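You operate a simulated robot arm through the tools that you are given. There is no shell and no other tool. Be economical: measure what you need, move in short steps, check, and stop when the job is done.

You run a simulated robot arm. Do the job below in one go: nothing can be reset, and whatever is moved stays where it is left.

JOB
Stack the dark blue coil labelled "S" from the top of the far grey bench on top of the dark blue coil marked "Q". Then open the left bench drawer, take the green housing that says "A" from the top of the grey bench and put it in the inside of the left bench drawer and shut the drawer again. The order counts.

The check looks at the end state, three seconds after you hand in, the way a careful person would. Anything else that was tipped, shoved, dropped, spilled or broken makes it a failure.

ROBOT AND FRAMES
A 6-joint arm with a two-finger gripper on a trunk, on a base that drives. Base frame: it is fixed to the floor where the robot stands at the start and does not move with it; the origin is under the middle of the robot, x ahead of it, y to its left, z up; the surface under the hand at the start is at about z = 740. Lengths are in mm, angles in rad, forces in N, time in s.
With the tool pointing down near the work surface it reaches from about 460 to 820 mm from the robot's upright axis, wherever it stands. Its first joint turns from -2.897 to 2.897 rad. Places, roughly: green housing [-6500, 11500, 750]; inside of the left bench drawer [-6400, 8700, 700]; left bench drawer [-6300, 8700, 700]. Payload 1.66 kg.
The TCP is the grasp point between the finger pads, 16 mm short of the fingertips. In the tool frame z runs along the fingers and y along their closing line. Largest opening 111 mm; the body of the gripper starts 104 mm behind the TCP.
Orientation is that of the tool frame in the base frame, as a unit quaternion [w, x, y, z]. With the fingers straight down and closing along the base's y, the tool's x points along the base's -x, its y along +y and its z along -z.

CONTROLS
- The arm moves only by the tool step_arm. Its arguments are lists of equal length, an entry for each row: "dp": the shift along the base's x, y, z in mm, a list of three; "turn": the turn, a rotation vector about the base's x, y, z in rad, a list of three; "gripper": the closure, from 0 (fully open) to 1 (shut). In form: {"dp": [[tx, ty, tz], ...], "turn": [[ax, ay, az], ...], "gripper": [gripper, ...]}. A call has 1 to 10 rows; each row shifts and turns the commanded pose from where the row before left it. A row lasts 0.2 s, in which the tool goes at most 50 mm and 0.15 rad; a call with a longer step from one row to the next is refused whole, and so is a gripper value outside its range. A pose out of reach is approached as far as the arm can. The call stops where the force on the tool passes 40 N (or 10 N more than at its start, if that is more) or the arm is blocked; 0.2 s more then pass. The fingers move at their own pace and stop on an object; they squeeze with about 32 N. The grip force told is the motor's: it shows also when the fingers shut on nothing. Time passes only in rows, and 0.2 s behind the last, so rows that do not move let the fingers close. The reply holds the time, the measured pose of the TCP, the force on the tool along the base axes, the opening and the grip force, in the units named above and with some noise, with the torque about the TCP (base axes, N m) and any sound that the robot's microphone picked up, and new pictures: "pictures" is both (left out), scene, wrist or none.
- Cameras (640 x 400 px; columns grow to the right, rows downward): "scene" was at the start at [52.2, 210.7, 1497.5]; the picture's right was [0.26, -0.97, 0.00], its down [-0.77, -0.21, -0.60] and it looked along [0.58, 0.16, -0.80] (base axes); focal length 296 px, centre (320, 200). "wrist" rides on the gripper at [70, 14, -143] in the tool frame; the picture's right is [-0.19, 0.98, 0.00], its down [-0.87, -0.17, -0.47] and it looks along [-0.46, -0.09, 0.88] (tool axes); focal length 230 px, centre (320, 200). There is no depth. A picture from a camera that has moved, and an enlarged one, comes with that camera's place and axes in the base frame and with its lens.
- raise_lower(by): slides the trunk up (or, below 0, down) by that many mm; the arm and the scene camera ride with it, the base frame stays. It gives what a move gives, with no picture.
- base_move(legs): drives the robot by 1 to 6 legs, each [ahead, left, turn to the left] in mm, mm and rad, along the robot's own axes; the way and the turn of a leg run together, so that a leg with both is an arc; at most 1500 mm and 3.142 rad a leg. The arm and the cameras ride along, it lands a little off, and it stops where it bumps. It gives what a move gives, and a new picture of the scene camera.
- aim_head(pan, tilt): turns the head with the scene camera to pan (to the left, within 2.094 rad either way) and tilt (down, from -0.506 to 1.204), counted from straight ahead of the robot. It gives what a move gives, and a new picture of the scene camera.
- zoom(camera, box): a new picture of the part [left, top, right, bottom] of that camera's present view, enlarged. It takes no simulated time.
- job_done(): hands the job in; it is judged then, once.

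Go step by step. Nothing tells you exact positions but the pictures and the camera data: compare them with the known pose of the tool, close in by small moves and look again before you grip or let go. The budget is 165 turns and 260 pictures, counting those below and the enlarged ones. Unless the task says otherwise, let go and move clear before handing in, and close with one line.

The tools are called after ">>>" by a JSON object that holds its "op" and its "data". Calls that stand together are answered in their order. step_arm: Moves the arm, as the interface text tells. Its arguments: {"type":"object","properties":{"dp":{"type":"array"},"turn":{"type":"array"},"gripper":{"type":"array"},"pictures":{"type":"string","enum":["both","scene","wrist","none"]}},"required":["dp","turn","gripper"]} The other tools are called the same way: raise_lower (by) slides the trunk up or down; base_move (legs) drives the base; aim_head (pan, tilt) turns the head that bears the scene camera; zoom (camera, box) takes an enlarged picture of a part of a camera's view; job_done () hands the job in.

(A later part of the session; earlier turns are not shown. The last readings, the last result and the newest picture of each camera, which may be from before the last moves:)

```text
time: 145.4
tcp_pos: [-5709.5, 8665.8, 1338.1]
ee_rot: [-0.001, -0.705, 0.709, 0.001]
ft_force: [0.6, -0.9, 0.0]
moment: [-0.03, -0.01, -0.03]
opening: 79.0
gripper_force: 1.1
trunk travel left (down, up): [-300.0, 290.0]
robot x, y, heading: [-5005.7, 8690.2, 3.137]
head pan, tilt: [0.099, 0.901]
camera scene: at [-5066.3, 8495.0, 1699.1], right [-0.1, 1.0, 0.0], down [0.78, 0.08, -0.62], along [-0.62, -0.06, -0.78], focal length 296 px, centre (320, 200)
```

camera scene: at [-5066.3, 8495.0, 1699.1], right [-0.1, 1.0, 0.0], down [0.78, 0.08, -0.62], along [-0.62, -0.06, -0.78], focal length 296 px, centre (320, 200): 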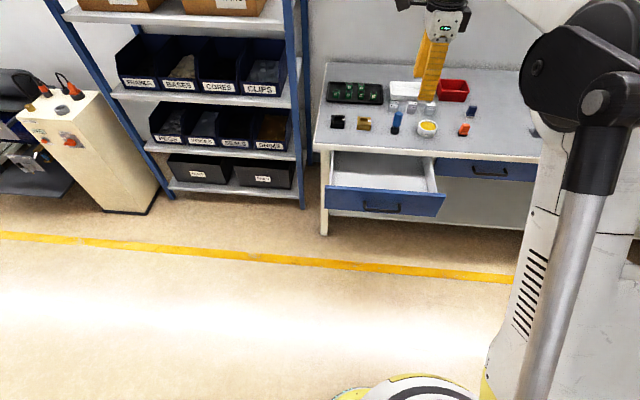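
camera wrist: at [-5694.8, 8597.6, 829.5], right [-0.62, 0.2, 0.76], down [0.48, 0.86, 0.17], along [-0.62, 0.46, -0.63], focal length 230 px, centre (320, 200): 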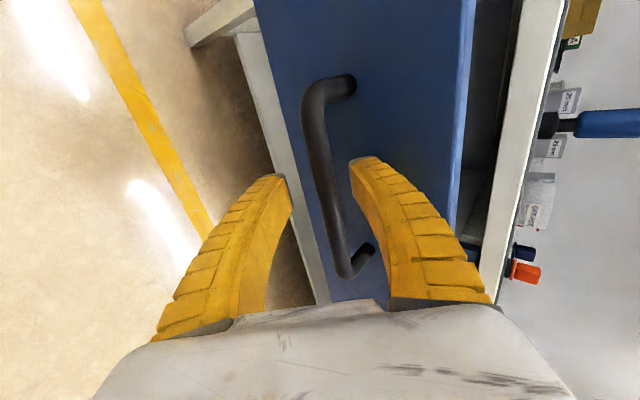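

The drawer stands open and empty. I'll retract the arm, lower the trunk some, and look along the aisle to the right toward the green housing.

>>> {"op": "step_arm", "data": {"dp": [[40, 0, 0], [40, 0, 0], [40, 0, 0], [40, 0, 0], [40, 0, 0], [20, 0, 0], [0, 0, 0]], "turn": [[0, 0, 0], [0, 0, 0], [0, 0, 0], [0, 0, 0], [0, 0, 0], [0, 0, 0], [0, 0, 0]], "gripper": [0, 0, 0, 0, 0, 0, 0], "pictures": "none"}}

>>> {"op": "raise_lower", "data": {"by": -150}}

>>> {"op": "base_move", "data": {"legs": [[0, 0, -1.57]]}}

>>> {"op": "aim_head", "data": {"pan": 0.5, "tilt": 0.4}}

```text
time: 147.0
tcp_pos: [-5490.3, 8666.5, 1337.8]
ee_rot: [0.0, -0.704, 0.71, 0.002]
ft_force: [0.3, -0.1, -0.1]
moment: [-0.03, -0.03, 0.01]
opening: 111.0
gripper_force: 0.1
trunk travel left (down, up): [-300.0, 290.0]
robot x, y, heading: [-5010.5, 8690.7, 3.139]
head pan, tilt: [0.099, 0.901]
```

```text
time: 148.8
tcp_pos: [-5491.4, 8666.2, 1187.5]
ee_rot: [-0.002, -0.705, 0.71, 0.001]
ft_force: [-0.1, 0.4, 0.5]
moment: [-0.03, 0.02, -0.01]
opening: 111.1
gripper_force: 0.1
trunk travel left (down, up): [-150.0, 440.0]
robot x, y, heading: [-5011.9, 8688.7, 3.138]
head pan, tilt: [0.099, 0.901]
```

```text
time: 152.9
tcp_pos: [-5043.7, 9170.1, 1187.4]
ee_rot: [0.0, -0.005, 1.0, 0.001]
ft_force: [-0.7, 0.5, 0.4]
moment: [0.03, 0.04, 0.01]
opening: 110.9
gripper_force: 0.0
trunk travel left (down, up): [-150.0, 440.0]
robot x, y, heading: [-5011.2, 8692.1, 1.586]
head pan, tilt: [0.099, 0.901]
camera scene: at [-5208.7, 8744.6, 1549.1], right [0.99, 0.11, 0.0], down [0.09, -0.78, -0.62], along [-0.07, 0.62, -0.78], focal length 296 px, centre (320, 200)
```

scene: 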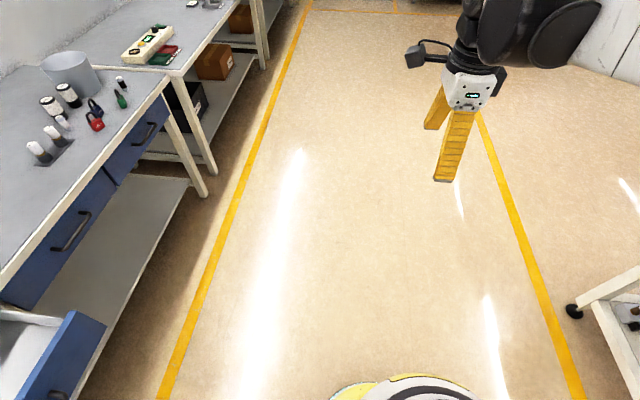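

```text
time: 153.9
tcp_pos: [-5044.1, 9170.7, 1187.4]
ee_rot: [0.0, -0.006, 1.0, 0.001]
ft_force: [0.0, 0.5, 0.1]
moment: [0.01, -0.02, -0.02]
opening: 111.0
gripper_force: 0.1
trunk travel left (down, up): [-150.0, 440.0]
robot x, y, heading: [-5012.2, 8692.1, 1.581]
head pan, tilt: [0.499, 0.4]
camera scene: at [-5245.6, 8750.4, 1592.0], right [0.87, 0.49, 0.0], down [0.19, -0.34, -0.92], along [-0.45, 0.8, -0.39], focal length 296 px, centre (320, 200)
```

scene: 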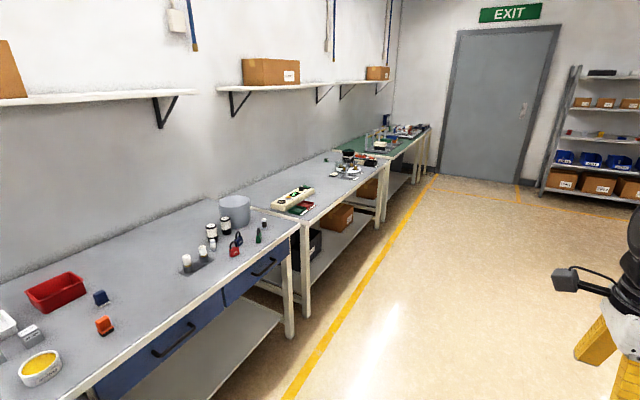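

Three benches run along the wall; the housing should be near the far end of the second one, around pixel (345, 154). I'll drive up the aisle and look.

>>> {"op": "base_move", "data": {"legs": [[1400, 0, 0], [1200, 0, 0]]}}

>>> {"op": "aim_head", "data": {"pan": 1.3, "tilt": 0.5}}

```text
time: 166.5
tcp_pos: [-5068.5, 11763.0, 1187.4]
ee_rot: [-0.001, -0.003, 1.0, 0.002]
ft_force: [-0.1, 0.9, -0.3]
moment: [0.0, -0.04, 0.01]
opening: 111.1
gripper_force: 0.1
trunk travel left (down, up): [-150.0, 440.0]
robot x, y, heading: [-5037.4, 11286.1, 1.577]
head pan, tilt: [0.499, 0.4]
camera scene: at [-5272.8, 11344.7, 1592.1], right [0.87, 0.49, 0.0], down [0.19, -0.34, -0.92], along [-0.45, 0.8, -0.39], focal length 296 px, centre (320, 200)
```

scene: 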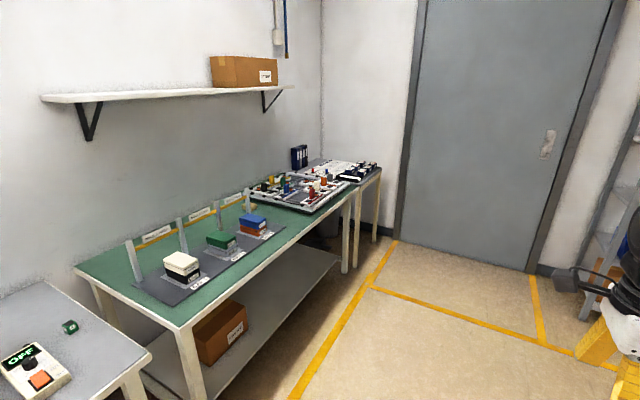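

```text
time: 167.7
tcp_pos: [-5070.0, 11763.6, 1186.6]
ee_rot: [0.0, -0.002, 1.0, 0.001]
ft_force: [0.1, -0.1, -0.5]
moment: [-0.02, 0.01, -0.01]
opening: 110.9
gripper_force: 0.0
trunk travel left (down, up): [-150.0, 440.0]
robot x, y, heading: [-5037.4, 11283.6, 1.576]
head pan, tilt: [1.3, 0.499]
camera scene: at [-5315.6, 11287.1, 1583.0], right [0.26, 0.97, 0.0], down [0.46, -0.12, -0.88], along [-0.85, 0.23, -0.48], focal length 296 px, centre (320, 200)
```

scene: 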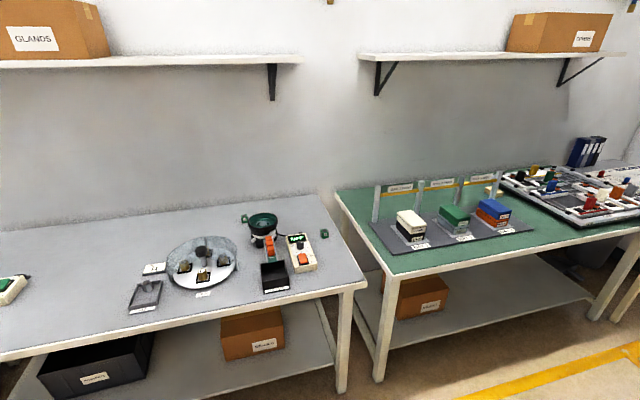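

>>> {"op": "zoom", "data": {"camera": "scene", "box": [244, 200, 372, 280]}}

>>> {"op": "zoom", "data": {"camera": "scene", "box": [380, 180, 540, 280]}}

```text
5.00 times, centred on (308, 240) of scene
camera zoom: at [-5315.6, 11287.1, 1583.0], right [0.26, 0.97, 0.0], down [0.46, -0.12, -0.88], along [-0.85, 0.23, -0.48], focal length 1478 px, centre (380, 0)
```

zoom: 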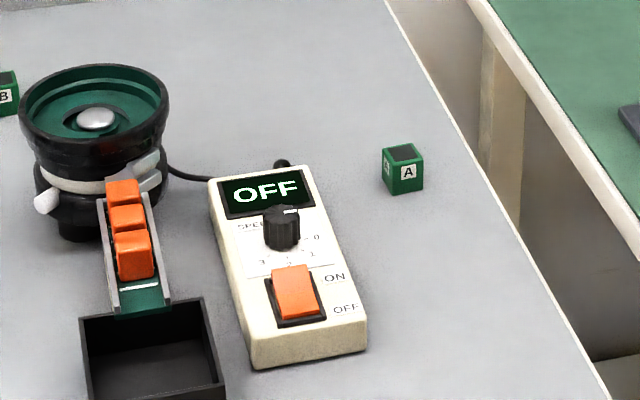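

```text
4.00 times, centred on (460, 230) of scene
camera zoom: at [-5315.6, 11287.1, 1583.0], right [0.26, 0.97, 0.0], down [0.46, -0.12, -0.88], along [-0.85, 0.23, -0.48], focal length 1182 px, centre (-240, 80)
```

zoom: 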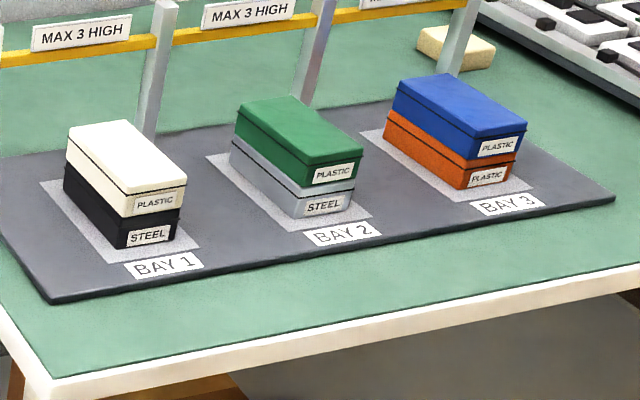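

The green "A" cube stands at the right end of the second bench, about (−6390, 11590). I'll turn to face the bench and approach.

>>> {"op": "base_move", "data": {"legs": [[0, 0, 1.565], [600, -300, 0]]}}

>>> {"op": "aim_head", "data": {"pan": -0.1, "tilt": 0.75}}

```text
time: 175.2
tcp_pos: [-6125.5, 11541.8, 1187.1]
ee_rot: [0.001, 0.712, -0.702, 0.0]
ft_force: [-0.1, 0.7, -0.1]
moment: [0.02, -0.02, 0.01]
opening: 110.6
gripper_force: 0.0
trunk travel left (down, up): [-150.0, 440.0]
robot x, y, heading: [-5647.2, 11574.1, -3.126]
head pan, tilt: [1.3, 0.499]
camera scene: at [-5645.8, 11300.4, 1583.0], right [-0.97, 0.25, 0.0], down [0.12, 0.46, -0.88], along [-0.22, -0.85, -0.48], focal length 296 px, centre (320, 200)
```

scene: 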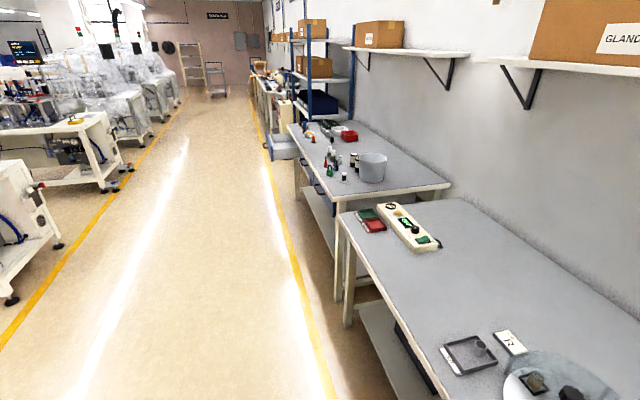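

```text
time: 176.8
tcp_pos: [-6126.1, 11542.6, 1187.2]
ee_rot: [0.001, 0.712, -0.702, -0.001]
ft_force: [-1.4, 1.0, 0.5]
moment: [-0.03, -0.01, -0.01]
opening: 111.0
gripper_force: 0.0
trunk travel left (down, up): [-150.0, 440.0]
robot x, y, heading: [-5647.1, 11580.7, -3.126]
head pan, tilt: [-0.099, 0.75]
camera scene: at [-5705.3, 11395.0, 1561.0], right [0.08, 1.0, 0.0], down [0.68, -0.05, -0.73], along [-0.73, 0.06, -0.68], focal length 296 px, centre (320, 200)
```

scene: 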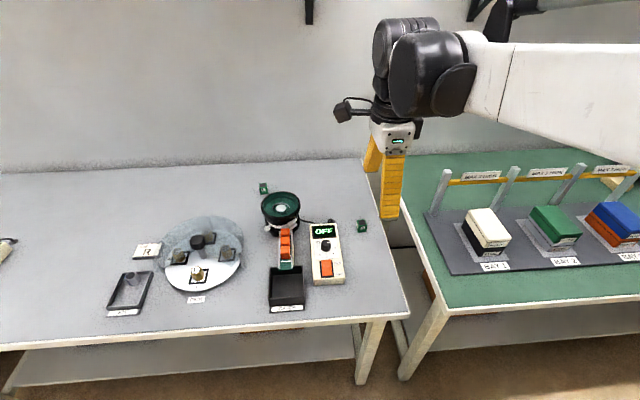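

Triangulation puts "A" at about (−6363, 11593), centre z ≈ 810. I'll bring the hand above and slightly short of it for a wrist view.

>>> {"op": "step_arm", "data": {"dp": [[-38, 5, -30], [-38, 5, -30], [-38, 5, -30], [-38, 5, -30], [-38, 5, -30], [-38, 10, -20], [0, 0, 0]], "turn": [[0, 0, 0], [0, 0, 0], [0, 0, 0], [0, 0, 0], [0, 0, 0], [0, 0, 0], [0, 0, 0]], "gripper": [0, 0, 0, 0, 0, 0, 0]}}

```text
time: 178.3
tcp_pos: [-6354.0, 11577.4, 1017.8]
ee_rot: [0.002, 0.712, -0.702, -0.001]
ft_force: [0.8, -0.9, 0.8]
moment: [0.01, -0.04, 0.01]
opening: 110.7
gripper_force: 0.1
trunk travel left (down, up): [-150.0, 440.0]
robot x, y, heading: [-5646.6, 11577.2, -3.124]
head pan, tilt: [-0.099, 0.75]
camera scene: at [-5705.2, 11395.1, 1561.1], right [0.08, 1.0, 0.0], down [0.68, -0.06, -0.73], along [-0.73, 0.06, -0.68], focal length 296 px, centre (320, 200)
camera wrist: at [-6365.7, 11506.7, 1159.8], right [-0.98, 0.18, 0.0], down [0.16, 0.87, 0.47], along [0.08, 0.46, -0.88], focal length 230 px, centre (320, 200)
```

scene: 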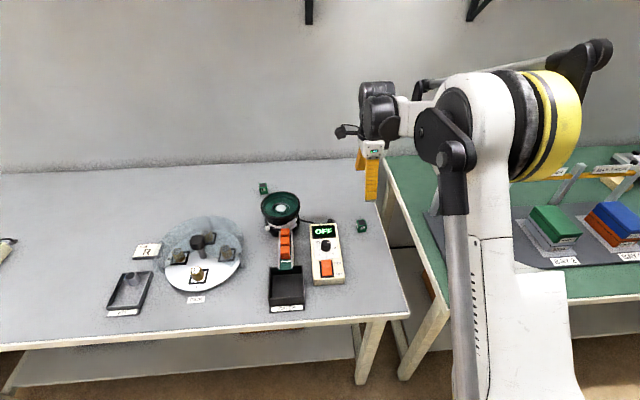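
wrist: 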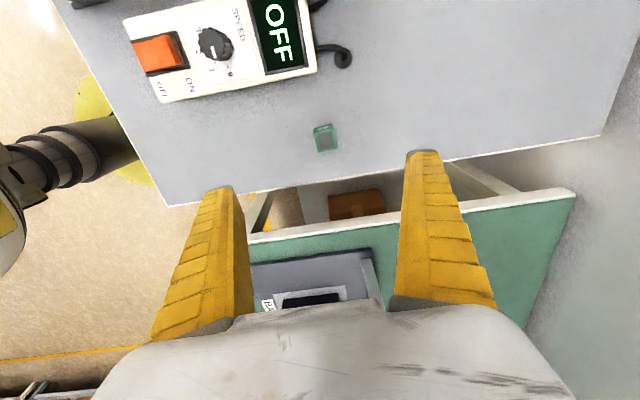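

>>> {"op": "zoom", "data": {"camera": "wrist", "box": [286, 112, 366, 162]}}

```text
8.00 times, centred on (326, 137) of wrist
camera zoom: at [-6365.7, 11506.7, 1159.8], right [-0.98, 0.18, 0.0], down [0.16, 0.87, 0.47], along [0.08, 0.46, -0.88], focal length 1841 px, centre (272, 704)
```

zoom: 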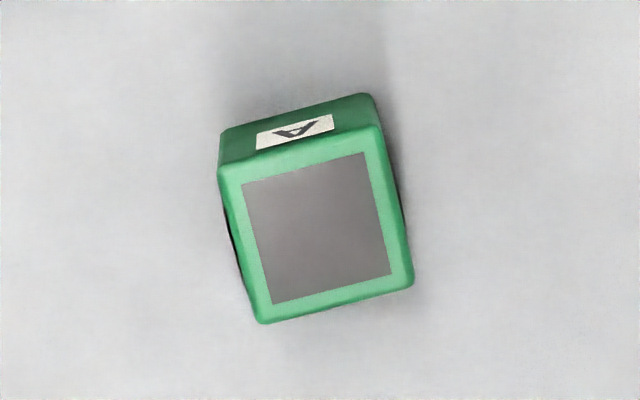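

The cube is about 28 mm, yawed only ~3° from the tool. I'll align and descend to z≈900 and re-measure its height.

>>> {"op": "step_arm", "data": {"dp": [[-5, 11, -30], [0, 0, -40], [0, 0, -40], [0, 0, -8], [0, 0, 0]], "turn": [[0, 0, 0.058], [0, 0, 0], [0, 0, 0], [0, 0, 0], [0, 0, 0]], "gripper": [0, 0, 0, 0, 0], "pictures": "none"}}

>>> {"op": "zoom", "data": {"camera": "wrist", "box": [256, 120, 384, 200]}}

```text
time: 179.6
tcp_pos: [-6357.9, 11588.0, 898.0]
ee_rot: [0.001, 0.732, -0.682, -0.001]
ft_force: [0.5, -0.8, 0.0]
moment: [0.01, -0.02, 0.01]
opening: 110.6
gripper_force: 0.0
trunk travel left (down, up): [-150.0, 440.0]
robot x, y, heading: [-5647.7, 11575.2, -3.126]
head pan, tilt: [-0.099, 0.75]
```

```text
5.00 times, centred on (320, 160) of wrist
camera zoom: at [-6366.5, 11517.0, 1041.8], right [-0.99, 0.12, 0.0], down [0.11, 0.88, 0.47], along [0.05, 0.47, -0.88], focal length 1150 px, centre (320, 400)
```

zoom: 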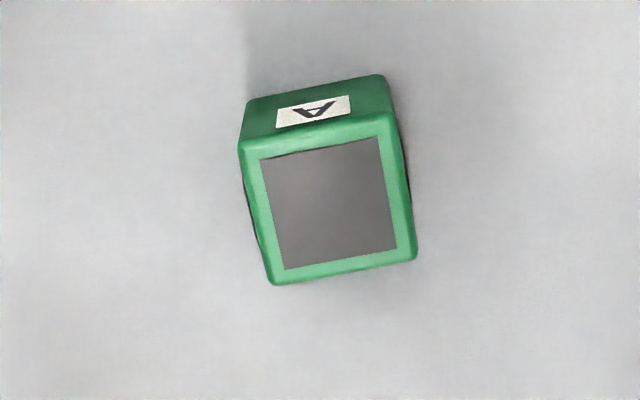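

The yaw is now aligned, and the cube's top appears to be at z ≈ 840. I'll correct laterally and step down to z≈853.

>>> {"op": "step_arm", "data": {"dp": [[-2.5, -5, -15], [0, 0, -20], [0, 0, -10], [0, 0, 0]], "turn": [[0, 0, 0], [0, 0, 0], [0, 0, 0], [0, 0, 0]], "gripper": [0, 0, 0, 0]}}

>>> {"op": "zoom", "data": {"camera": "scene", "box": [320, 180, 416, 240]}}

```text
time: 180.6
tcp_pos: [-6361.2, 11581.6, 853.6]
ee_rot: [0.001, 0.732, -0.682, -0.001]
ft_force: [-0.1, 0.1, 0.6]
moment: [0.0, 0.0, 0.0]
opening: 110.9
gripper_force: 0.0
trunk travel left (down, up): [-150.0, 440.0]
robot x, y, heading: [-5643.0, 11576.9, -3.124]
head pan, tilt: [-0.099, 0.75]
camera scene: at [-5705.3, 11395.0, 1561.0], right [0.08, 1.0, 0.0], down [0.68, -0.06, -0.73], along [-0.73, 0.06, -0.68], focal length 296 px, centre (320, 200)
camera wrist: at [-6369.1, 11511.8, 997.3], right [-0.99, 0.12, 0.0], down [0.11, 0.88, 0.47], along [0.05, 0.47, -0.88], focal length 230 px, centre (320, 200)
```

scene: 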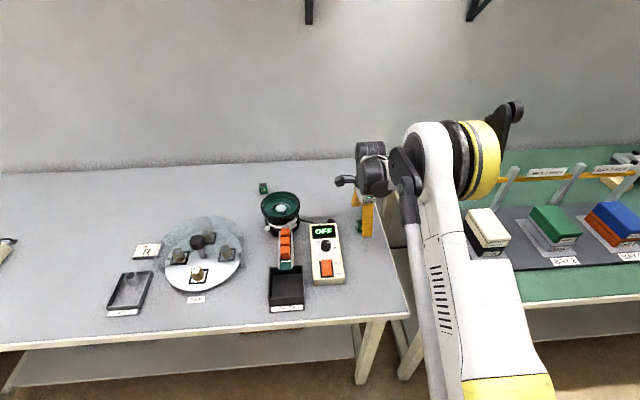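
wrist: 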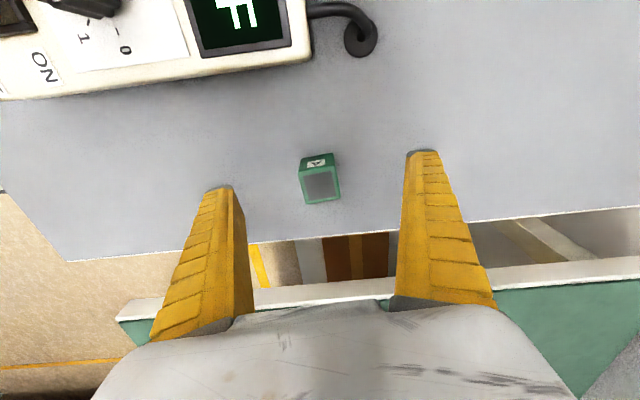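

```text
6.67 times, centred on (368, 210) of scene
camera zoom: at [-5705.3, 11395.0, 1561.0], right [0.08, 1.0, 0.0], down [0.68, -0.06, -0.73], along [-0.73, 0.06, -0.68], focal length 1970 px, centre (0, 133)
```

zoom: 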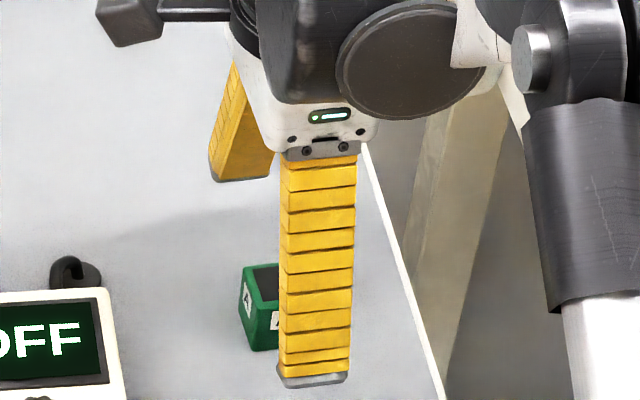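

>>> {"op": "zoom", "data": {"camera": "wrist", "box": [272, 140, 368, 200]}}

```text
6.67 times, centred on (320, 170) of wrist
camera zoom: at [-6369.1, 11511.8, 997.3], right [-0.99, 0.12, 0.0], down [0.11, 0.88, 0.47], along [0.05, 0.47, -0.88], focal length 1534 px, centre (320, 400)
```

zoom: 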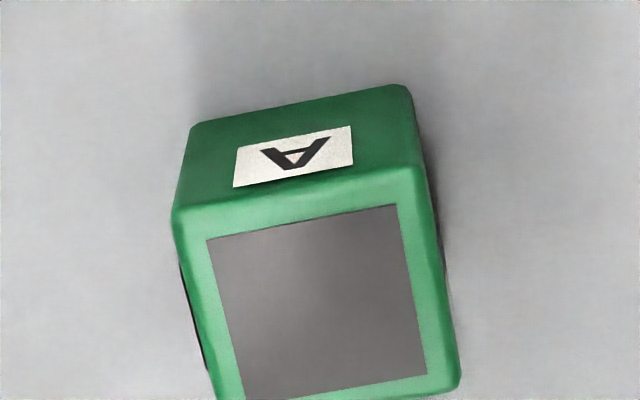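

The cube's top is at z ≈ 837 and the bench at ≈ 808. I'll go down to z≈829 and close.

>>> {"op": "step_arm", "data": {"dp": [[0, 0, -15], [0, 0, -9], [0, 0, 0], [0, 0, 0], [0, 0, 0], [0, 0, 0], [0, 0, 0]], "turn": [[0, 0, 0], [0, 0, 0], [0, 0, 0], [0, 0, 0], [0, 0, 0], [0, 0, 0], [0, 0, 0]], "gripper": [0, 0, 0.4, 0.7, 0.85, 0.9, 0.9], "pictures": "wrist"}}

```text
time: 182.2
tcp_pos: [-6361.6, 11582.3, 830.6]
ee_rot: [0.001, 0.732, -0.681, -0.001]
ft_force: [-3.2, 0.6, 10.2]
moment: [0.01, 0.0, 0.05]
opening: 25.0
gripper_force: 31.7
trunk travel left (down, up): [-150.0, 440.0]
robot x, y, heading: [-5646.2, 11575.4, -3.125]
head pan, tilt: [-0.099, 0.75]
camera wrist: at [-6368.5, 11511.5, 973.9], right [-0.99, 0.12, 0.0], down [0.11, 0.88, 0.47], along [0.05, 0.47, -0.88], focal length 230 px, centre (320, 200)
```

wrist: 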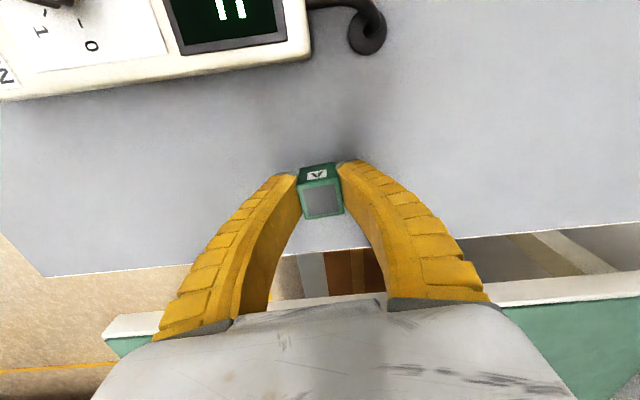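

The cube is gripped. I'll lift it and retract toward the robot.

>>> {"op": "step_arm", "data": {"dp": [[0, 0, 20], [0, 0, 45], [0, 0, 45], [0, 0, 45], [0, 0, 45], [0, 0, 45], [25, 0, 40], [40, -5, 20], [45, -5, 0], [45, -5, 0]], "turn": [[0, 0, 0], [0, 0, 0], [0, 0, 0], [0, 0, 0], [0, 0, 0], [0, 0, 0], [0, 0, 0], [0, 0, 0], [0, 0, 0], [0, 0, 0]], "gripper": [0.9, 0.9, 0.9, 0.9, 0.9, 0.9, 0.9, 0.9, 0.9, 0.9]}}

```text
time: 184.3
tcp_pos: [-6205.4, 11567.8, 1135.3]
ee_rot: [0.002, 0.732, -0.681, -0.001]
ft_force: [-0.1, -0.1, 0.9]
moment: [0.02, 0.03, 0.01]
opening: 22.8
gripper_force: 31.6
trunk travel left (down, up): [-150.0, 440.0]
robot x, y, heading: [-5648.3, 11578.3, -3.122]
head pan, tilt: [-0.099, 0.75]
camera scene: at [-5704.2, 11395.0, 1561.1], right [0.08, 1.0, 0.0], down [0.68, -0.06, -0.73], along [-0.73, 0.06, -0.68], focal length 296 px, centre (320, 200)
camera wrist: at [-6213.2, 11497.0, 1278.6], right [-0.99, 0.12, 0.0], down [0.11, 0.88, 0.47], along [0.05, 0.47, -0.88], focal length 230 px, centre (320, 200)
```

scene: 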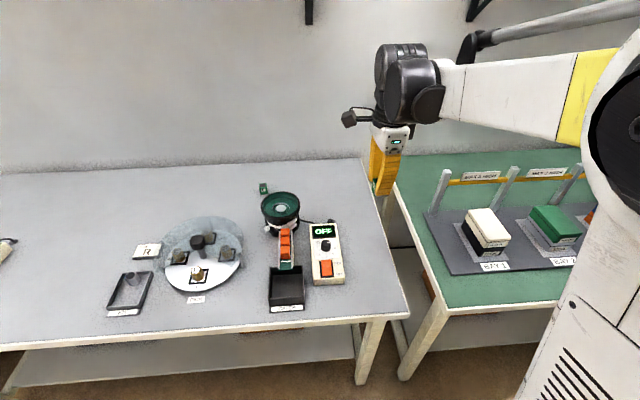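
wrist: 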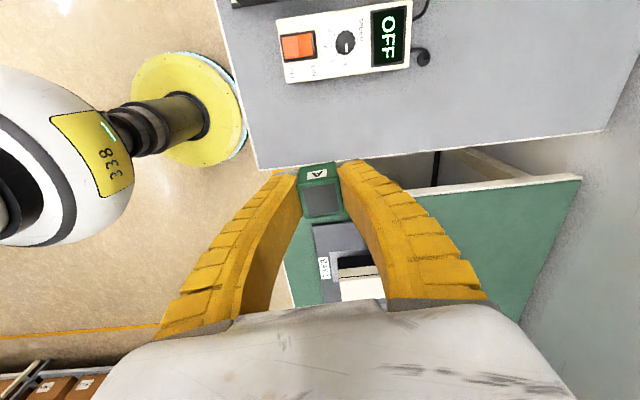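

Cube held. I'll back off, then strafe left along the aisle to the open drawer.

>>> {"op": "base_move", "data": {"legs": [[-600, 0, -0.019], [0, 1450, 0], [0, 1430, 0]]}}

>>> {"op": "aim_head", "data": {"pan": 0.0, "tilt": 0.8}}

```text
time: 201.2
tcp_pos: [-5583.1, 8706.0, 1135.0]
ee_rot: [0.002, 0.729, -0.685, -0.001]
ft_force: [-0.4, 0.5, -0.2]
moment: [0.0, 0.0, 0.02]
opening: 22.8
gripper_force: 31.9
trunk travel left (down, up): [-150.0, 440.0]
robot x, y, heading: [-5022.0, 8709.9, -3.138]
head pan, tilt: [-0.099, 0.75]
camera scene: at [-5082.0, 8528.6, 1561.0], right [0.09, 1.0, 0.0], down [0.68, -0.06, -0.73], along [-0.73, 0.07, -0.68], focal length 296 px, centre (320, 200)
```

scene: 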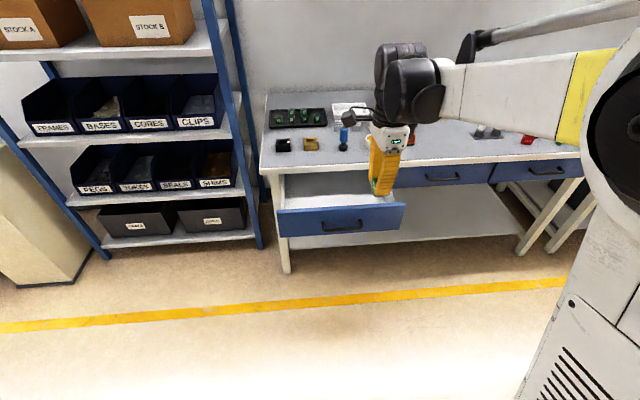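

```text
time: 201.9
tcp_pos: [-5582.1, 8706.7, 1134.8]
ee_rot: [0.001, 0.729, -0.684, -0.002]
ft_force: [0.4, -0.2, 0.5]
moment: [0.04, -0.02, -0.01]
opening: 23.1
gripper_force: 31.9
trunk travel left (down, up): [-150.0, 440.0]
robot x, y, heading: [-5022.5, 8709.4, -3.133]
head pan, tilt: [0.0, 0.799]
camera scene: at [-5080.1, 8520.6, 1557.0], right [-0.01, 1.0, 0.0], down [0.72, 0.01, -0.7], along [-0.7, -0.01, -0.72], focal length 296 px, centre (320, 200)
```

scene: 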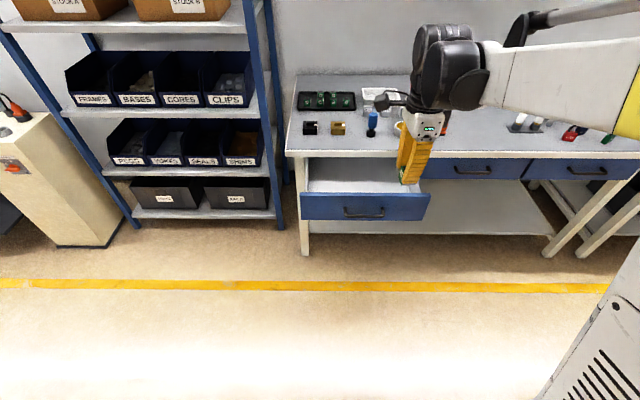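

The drawer is ahead, open. I'll move the base 260 mm forward and position the cube over the drawer interior.

>>> {"op": "base_move", "data": {"legs": [[260, 0, 0]]}}

>>> {"op": "step_arm", "data": {"dp": [[-20, -8, -40], [-20, -8, -40], [-20, -8, -40], [-20, -8, -40], [-20, -5, -20], [-8, 0, -10], [0, 0, 0]], "turn": [[0, 0, 0], [0, 0, 0], [0, 0, 0], [0, 0, 0], [0, 0, 0], [0, 0, 0], [0, 0, 0]], "gripper": [0.9, 0.9, 0.9, 0.9, 0.9, 0.9, 0.9]}}

```text
time: 203.8
tcp_pos: [-5842.8, 8704.0, 1134.7]
ee_rot: [0.001, 0.729, -0.685, -0.002]
ft_force: [-0.2, -0.6, -0.8]
moment: [-0.01, -0.05, -0.07]
opening: 22.8
gripper_force: 31.7
trunk travel left (down, up): [-150.0, 440.0]
robot x, y, heading: [-5284.9, 8709.7, -3.135]
head pan, tilt: [0.0, 0.799]
camera scene: at [-5340.3, 8518.2, 1556.9], right [-0.01, 1.0, 0.0], down [0.72, 0.01, -0.7], along [-0.7, -0.01, -0.72], focal length 296 px, centre (320, 200)
```

scene: 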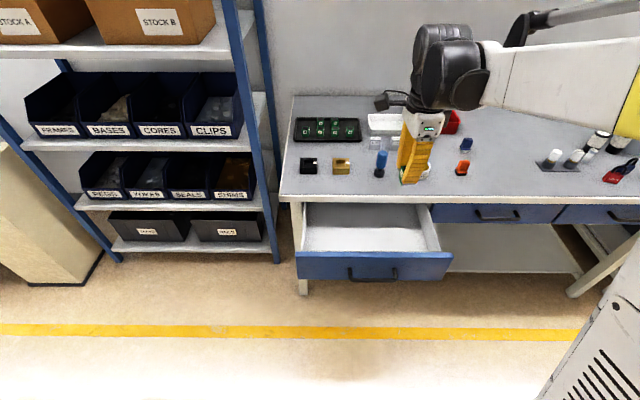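

```text
time: 205.4
tcp_pos: [-5948.9, 8667.8, 946.0]
ee_rot: [0.002, 0.729, -0.684, -0.002]
ft_force: [0.0, -0.3, -0.6]
moment: [-0.02, 0.0, -0.01]
opening: 23.0
gripper_force: 32.0
trunk travel left (down, up): [-150.0, 440.0]
robot x, y, heading: [-5279.8, 8709.2, -3.131]
head pan, tilt: [0.0, 0.799]
camera scene: at [-5339.4, 8518.2, 1557.0], right [-0.01, 1.0, 0.0], down [0.72, 0.01, -0.7], along [-0.7, -0.01, -0.72], focal length 296 px, centre (320, 200)
camera wrist: at [-5958.0, 8596.8, 1087.8], right [-0.99, 0.13, 0.0], down [0.11, 0.87, 0.47], along [0.06, 0.47, -0.88], focal length 230 px, centre (320, 200)
```

scene: 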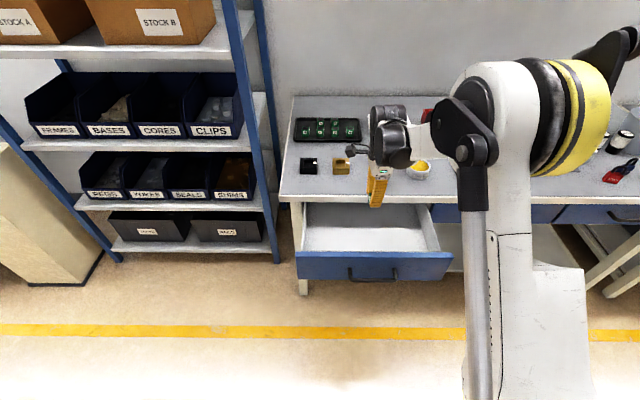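
wrist: 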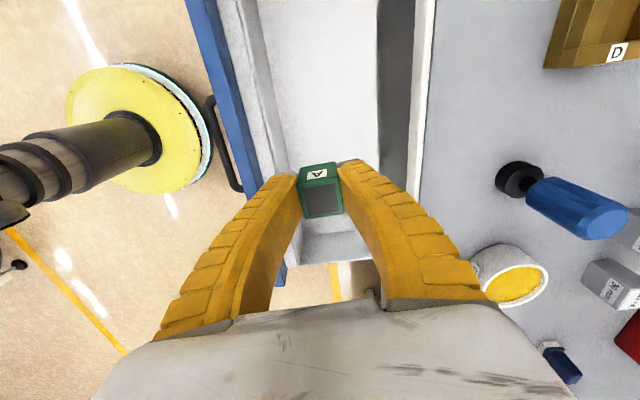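

The cube hangs over the drawer interior, which runs from about x ≈ −5868 to −6073, with clearance to the bench edge. I'll descend and watch the force.

>>> {"op": "step_arm", "data": {"dp": [[-5, 0, -40], [0, 0, -40], [0, 0, -40], [0, 0, -40], [0, 0, -20], [0, 0, 0]], "turn": [[0, 0, 0], [0, 0, 0], [0, 0, 0], [0, 0, 0], [0, 0, 0], [0, 0, 0]], "gripper": [0.9, 0.9, 0.9, 0.9, 0.9, 0.9]}}

```text
time: 206.8
tcp_pos: [-5953.5, 8668.2, 764.7]
ee_rot: [0.001, 0.729, -0.685, 0.0]
ft_force: [-0.1, 0.4, -0.9]
moment: [-0.04, -0.01, -0.03]
opening: 22.8
gripper_force: 31.9
trunk travel left (down, up): [-150.0, 440.0]
robot x, y, heading: [-5279.4, 8709.3, -3.13]
head pan, tilt: [0.0, 0.799]
camera scene: at [-5339.4, 8518.2, 1557.0], right [-0.01, 1.0, 0.0], down [0.72, 0.01, -0.7], along [-0.7, -0.01, -0.72], focal length 296 px, centre (320, 200)
camera wrist: at [-5962.4, 8596.2, 907.6], right [-0.99, 0.13, 0.0], down [0.11, 0.87, 0.47], along [0.06, 0.47, -0.88], focal length 230 px, centre (320, 200)
```

scene: 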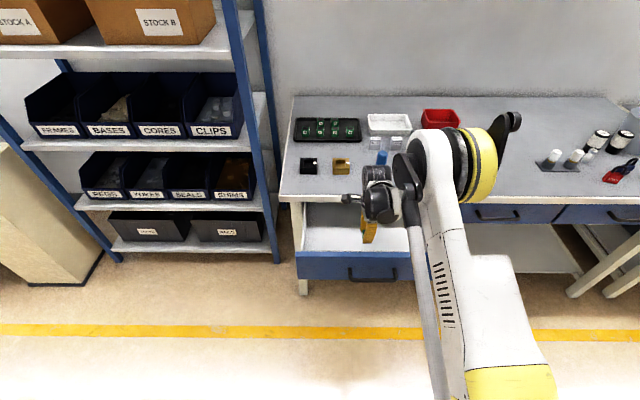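
wrist: 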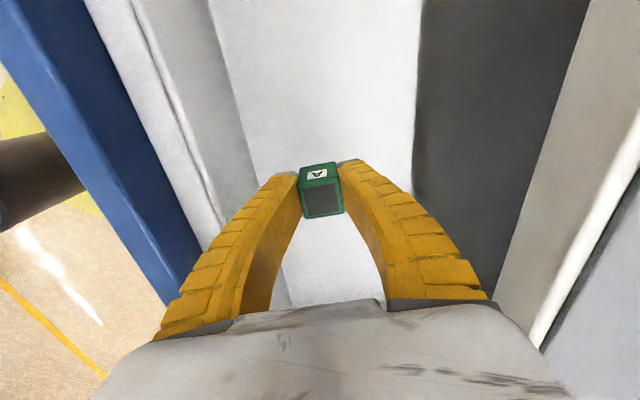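

>>> {"op": "step_arm", "data": {"dp": [[0, 0, -12], [0, 0, -8], [0, 0, -5], [0, 0, -4], [0, 0, -4], [0, 0, 0]], "turn": [[0, 0, 0], [0, 0, 0], [0, 0, 0], [0, 0, 0], [0, 0, 0], [0, 0, 0]], "gripper": [0.9, 0.9, 0.9, 0.9, 0.9, 0.9], "pictures": "wrist"}}

```text
time: 208.2
tcp_pos: [-5954.7, 8667.6, 731.2]
ee_rot: [0.001, 0.729, -0.685, -0.002]
ft_force: [-0.5, 0.1, 0.0]
moment: [0.02, -0.01, -0.05]
opening: 23.0
gripper_force: 31.9
trunk travel left (down, up): [-150.0, 440.0]
robot x, y, heading: [-5278.9, 8710.4, -3.131]
head pan, tilt: [0.0, 0.799]
camera wrist: at [-5962.8, 8596.4, 875.0], right [-0.99, 0.13, 0.0], down [0.11, 0.87, 0.47], along [0.06, 0.47, -0.88], focal length 230 px, centre (320, 200)
```

wrist: 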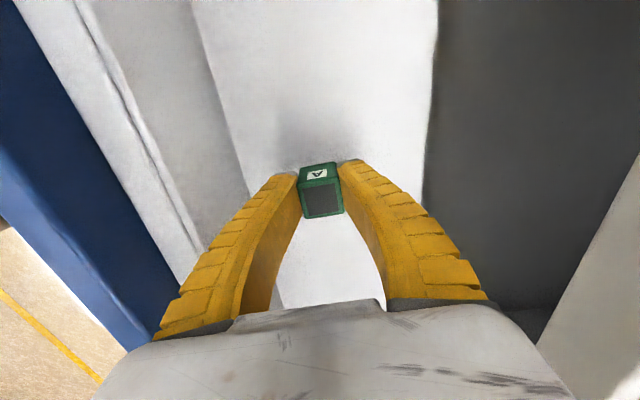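

>>> {"op": "step_arm", "data": {"dp": [[0, 0, -4], [0, 0, -3], [0, 0, -3], [0, 0, -3], [0, 0, -2], [0, 0, 0]], "turn": [[0, 0, 0], [0, 0, 0], [0, 0, 0], [0, 0, 0], [0, 0, 0], [0, 0, 0]], "gripper": [0.9, 0.9, 0.9, 0.9, 0.9, 0.9], "pictures": "none"}}

```text
time: 209.6
tcp_pos: [-5953.1, 8666.5, 717.0]
ee_rot: [0.001, 0.729, -0.684, -0.001]
ft_force: [0.0, -0.8, 0.1]
moment: [0.02, -0.02, -0.01]
opening: 22.9
gripper_force: 31.7
trunk travel left (down, up): [-150.0, 440.0]
robot x, y, heading: [-5284.9, 8708.8, -3.136]
head pan, tilt: [0.0, 0.799]
```

>>> {"op": "step_arm", "data": {"dp": [[0, 0, -3], [0, 0, -3], [0, 0, -3], [0, 0, -3], [0, 0, -2], [0, 0, 0]], "turn": [[0, 0, 0], [0, 0, 0], [0, 0, 0], [0, 0, 0], [0, 0, 0], [0, 0, 0]], "gripper": [0.9, 0.9, 0.9, 0.9, 0.9, 0.9], "pictures": "wrist"}}

```text
time: 211.0
tcp_pos: [-5953.0, 8665.9, 704.9]
ee_rot: [0.002, 0.729, -0.685, -0.002]
ft_force: [-0.7, 2.3, 21.2]
moment: [0.11, 0.01, 0.04]
opening: 35.3
gripper_force: 32.1
trunk travel left (down, up): [-150.0, 440.0]
robot x, y, heading: [-5280.4, 8705.8, -3.131]
head pan, tilt: [0.0, 0.799]
camera wrist: at [-5961.8, 8596.0, 847.3], right [-0.99, 0.13, 0.0], down [0.12, 0.87, 0.47], along [0.06, 0.47, -0.88], focal length 230 px, centre (320, 200)
```

wrist: 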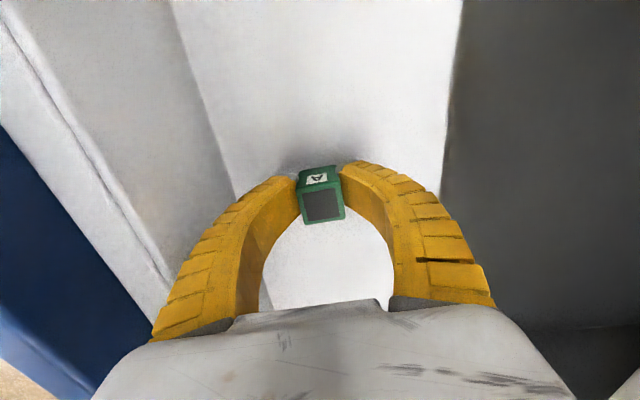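

The cube touches the drawer floor. I'll relieve 3 mm, open gently and rise.

>>> {"op": "step_arm", "data": {"dp": [[0, 0, 3], [0, 0, 0], [0, 0, 0], [0, 0, 0], [0, 0, 0], [0, 0, 20], [0, 0, 40], [0, 0, 45], [0, 0, 45], [0, 0, 45]], "turn": [[0, 0, 0], [0, 0, 0], [0, 0, 0], [0, 0, 0], [0, 0, 0], [0, 0, 0], [0, 0, 0], [0, 0, 0], [0, 0, 0], [0, 0, 0]], "gripper": [0.85, 0.75, 0.65, 0.5, 0.4, 0.4, 0.4, 0.4, 0.4, 0.4]}}

```text
time: 213.2
tcp_pos: [-5953.9, 8666.7, 902.4]
ee_rot: [0.001, 0.729, -0.685, -0.001]
ft_force: [-0.1, -0.2, -0.4]
moment: [-0.01, -0.02, 0.01]
opening: 68.6
gripper_force: 0.9
trunk travel left (down, up): [-150.0, 440.0]
robot x, y, heading: [-5281.7, 8706.5, -3.132]
head pan, tilt: [0.0, 0.799]
camera scene: at [-5338.9, 8518.3, 1557.1], right [-0.01, 1.0, 0.0], down [0.72, 0.01, -0.7], along [-0.7, -0.01, -0.72], focal length 296 px, centre (320, 200)
camera wrist: at [-5962.8, 8596.6, 1045.3], right [-0.99, 0.13, 0.0], down [0.11, 0.87, 0.47], along [0.06, 0.47, -0.88], focal length 230 px, centre (320, 200)
```

scene: 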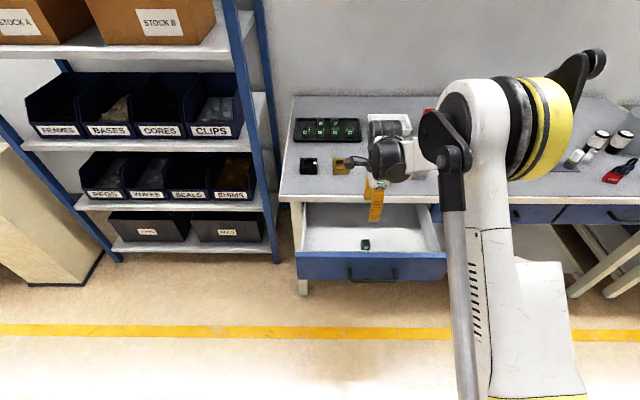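
wrist: 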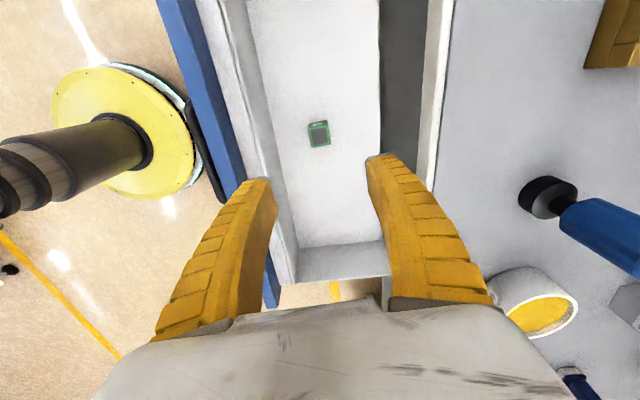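

The green cube sits in the drawer. Next I'll shut it by pushing on the handle bar with closed, vertical fingers, so I back up a bit, turn the tool and go in front of the handle.

>>> {"op": "base_move", "data": {"legs": [[-45, 0, -0.01]]}}

>>> {"op": "step_arm", "data": {"dp": [[5, 0, 15], [15, 0, 15], [20, 0, 0], [20, 0, 0], [20, 0, 0], [20, 0, 0], [20, 0, 0], [20, 0, 0], [20, 0, 0], [15, 0, 0]], "turn": [[0, 0, 0.147], [0, 0, 0.147], [0, 0, 0.147], [0, 0, 0.147], [0, 0, 0.147], [0, 0, 0.147], [0, 0, 0.147], [0, 0, 0.147], [0, 0, 0.147], [0, 0, 0.147]], "gripper": [1, 1, 1, 1, 1, 1, 1, 1, 1, 1]}}

```text
time: 214.1
tcp_pos: [-5910.1, 8673.2, 901.8]
ee_rot: [0.002, 0.725, -0.689, -0.001]
ft_force: [0.7, -0.1, 0.2]
moment: [-0.01, 0.05, 0.02]
opening: 68.1
gripper_force: 1.3
trunk travel left (down, up): [-150.0, 440.0]
robot x, y, heading: [-5236.5, 8707.9, 3.141]
head pan, tilt: [0.0, 0.799]
camera scene: at [-5295.5, 8519.0, 1557.1], right [0.0, 1.0, 0.0], down [0.72, 0.0, -0.7], along [-0.7, 0.0, -0.72], focal length 296 px, centre (320, 200)
```

scene: 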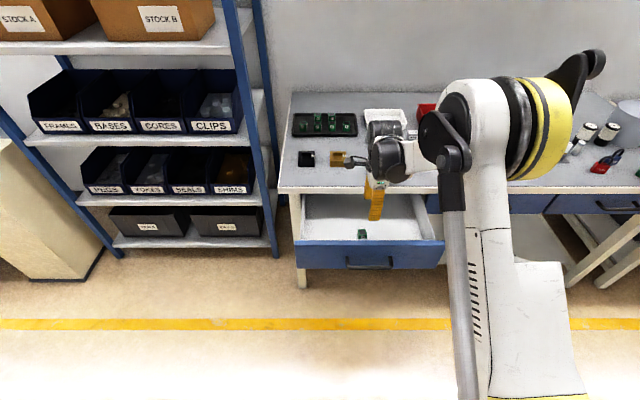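

```text
time: 216.3
tcp_pos: [-5735.4, 8674.9, 932.8]
ee_rot: [0.001, 1.0, -0.023, 0.0]
ft_force: [0.1, 0.0, -0.4]
moment: [-0.02, 0.04, 0.0]
opening: 0.0
gripper_force: 28.5
trunk travel left (down, up): [-150.0, 440.0]
robot x, y, heading: [-5235.6, 8707.3, 3.139]
head pan, tilt: [0.0, 0.799]
camera scene: at [-5296.2, 8519.0, 1557.0], right [0.0, 1.0, 0.0], down [0.72, 0.0, -0.7], along [-0.7, 0.0, -0.72], focal length 296 px, centre (320, 200)
camera wrist: at [-5665.0, 8657.7, 1074.7], right [-0.23, -0.97, 0.0], down [-0.86, 0.21, 0.47], along [-0.46, 0.11, -0.88], focal length 230 px, centre (320, 200)
```

scene: 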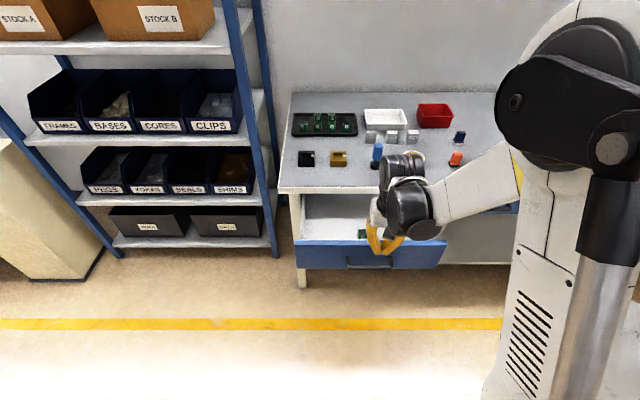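
wrist: 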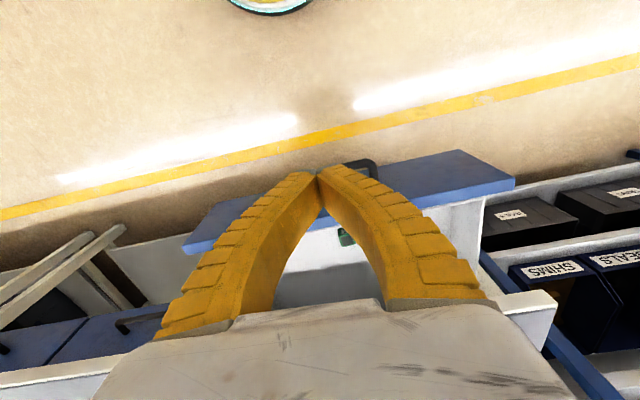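

The closed fingers are about 45 mm in front of the handle bar. I'll lower straight down to handle height.

>>> {"op": "step_arm", "data": {"dp": [[8, -2, -40], [0, -2, -40], [0, -1, -40], [0, 0, -40], [0, 0, -34], [0, 0, 0]], "turn": [[0, 0, 0.046], [0, 0, 0], [0, 0, 0], [0, 0, 0], [0, 0, 0], [0, 0, 0]], "gripper": [1, 1, 1, 1, 1, 1]}}

>>> {"op": "zoom", "data": {"camera": "scene", "box": [280, 190, 472, 310]}}

```text
time: 217.7
tcp_pos: [-5762.4, 8664.9, 760.5]
ee_rot: [0.002, 1.0, -0.001, 0.001]
ft_force: [0.4, -0.3, 0.1]
moment: [0.01, -0.02, 0.01]
opening: 0.3
gripper_force: 28.5
out of reach, approached as far as the arm can: row 4, 5
trunk travel left (down, up): [-150.0, 440.0]
robot x, y, heading: [-5234.7, 8708.0, 3.146]
head pan, tilt: [0.0, 0.799]
camera scene: at [-5296.4, 8519.0, 1557.0], right [0.0, 1.0, 0.0], down [0.72, 0.0, -0.7], along [-0.7, 0.0, -0.72], focal length 296 px, centre (320, 200)
camera wrist: at [-5693.4, 8651.6, 903.7], right [-0.19, -0.98, 0.0], down [-0.87, 0.17, 0.47], along [-0.46, 0.09, -0.88], focal length 230 px, centre (320, 200)
```

scene: 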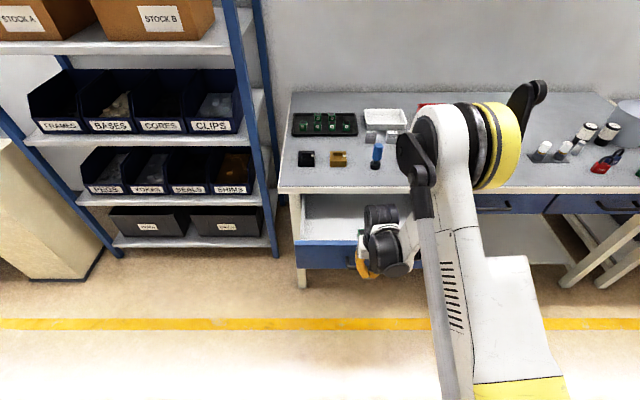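
wrist: 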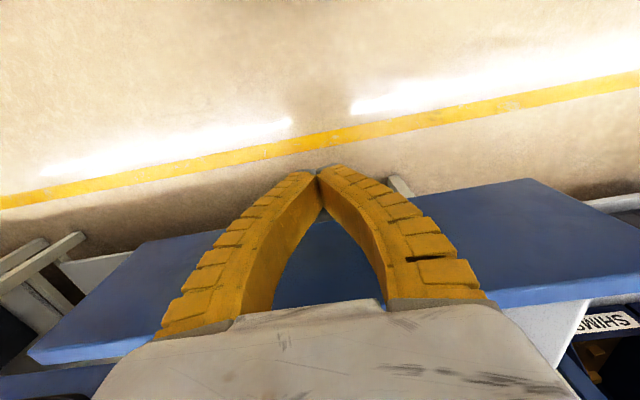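

```text
3.33 times, centred on (376, 250) of scene
camera zoom: at [-5296.4, 8519.0, 1557.0], right [0.0, 1.0, 0.0], down [0.72, 0.0, -0.7], along [-0.7, 0.0, -0.72], focal length 985 px, centre (133, 33)
```

zoom: 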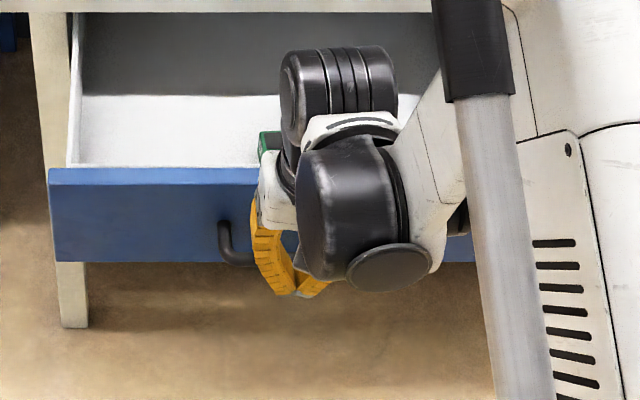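

I hit the near-reach limit at z≈760. Lowering the trunk 28 mm brings the fingertips to handle height, still clear of the bar.

>>> {"op": "raise_lower", "data": {"by": -28}}

>>> {"op": "step_arm", "data": {"dp": [[-6, 2, 0], [-6, 2, 0], [-6, 0, 0], [-6, 0, 0], [-6, 0, 0], [-6, 0, 0], [0, 0, 0]], "turn": [[0, 0, 0], [0, 0, 0], [0, 0, 0], [0, 0, 0], [0, 0, 0], [0, 0, 0], [0, 0, 0]], "gripper": [1, 1, 1, 1, 1, 1, 1]}}

>>> {"op": "zoom", "data": {"camera": "scene", "box": [280, 190, 472, 310]}}

```text
time: 218.4
tcp_pos: [-5761.7, 8664.2, 733.9]
ee_rot: [0.002, 1.0, -0.001, 0.001]
ft_force: [0.3, 0.6, -0.5]
moment: [0.03, -0.03, 0.0]
opening: 0.2
gripper_force: 28.4
trunk travel left (down, up): [-122.0, 468.0]
robot x, y, heading: [-5235.5, 8705.7, 3.14]
head pan, tilt: [0.0, 0.799]
```

```text
time: 220.0
tcp_pos: [-5799.6, 8668.5, 732.1]
ee_rot: [0.002, 1.0, -0.001, 0.002]
ft_force: [0.2, 0.3, 0.0]
moment: [-0.03, 0.02, -0.01]
opening: 0.1
gripper_force: 28.6
trunk travel left (down, up): [-122.0, 468.0]
robot x, y, heading: [-5233.7, 8709.2, 3.145]
head pan, tilt: [0.0, 0.799]
camera scene: at [-5296.4, 8519.0, 1529.0], right [0.0, 1.0, 0.0], down [0.72, 0.0, -0.7], along [-0.7, 0.0, -0.72], focal length 296 px, centre (320, 200)
camera wrist: at [-5729.3, 8655.5, 875.8], right [-0.19, -0.98, 0.0], down [-0.87, 0.17, 0.47], along [-0.46, 0.09, -0.88], focal length 230 px, centre (320, 200)
```

scene: 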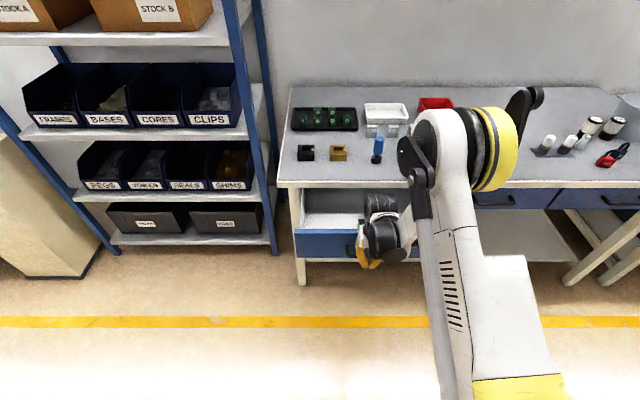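
wrist: 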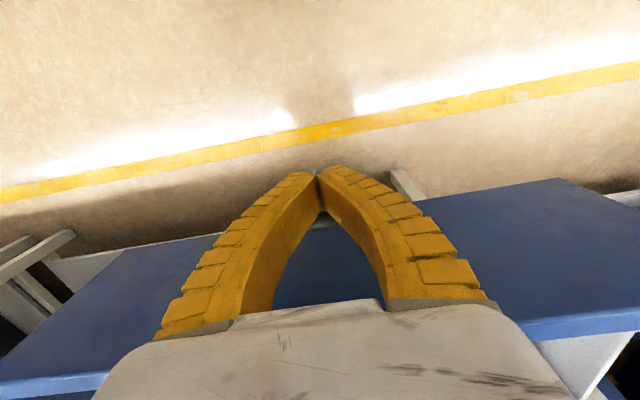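

```text
3.33 times, centred on (376, 250) of scene
camera zoom: at [-5296.4, 8519.0, 1529.0], right [0.0, 1.0, 0.0], down [0.72, 0.0, -0.7], along [-0.7, 0.0, -0.72], focal length 985 px, centre (133, 33)
```

zoom: 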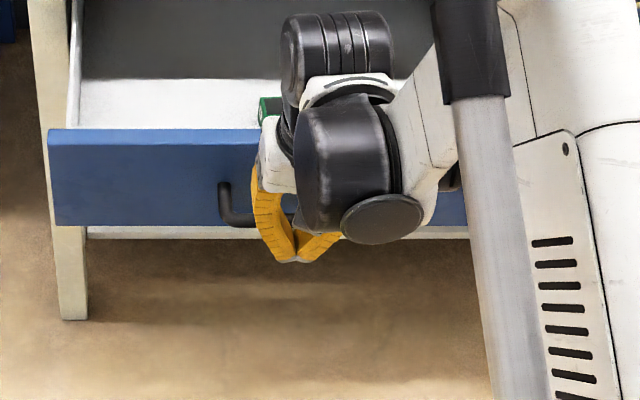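

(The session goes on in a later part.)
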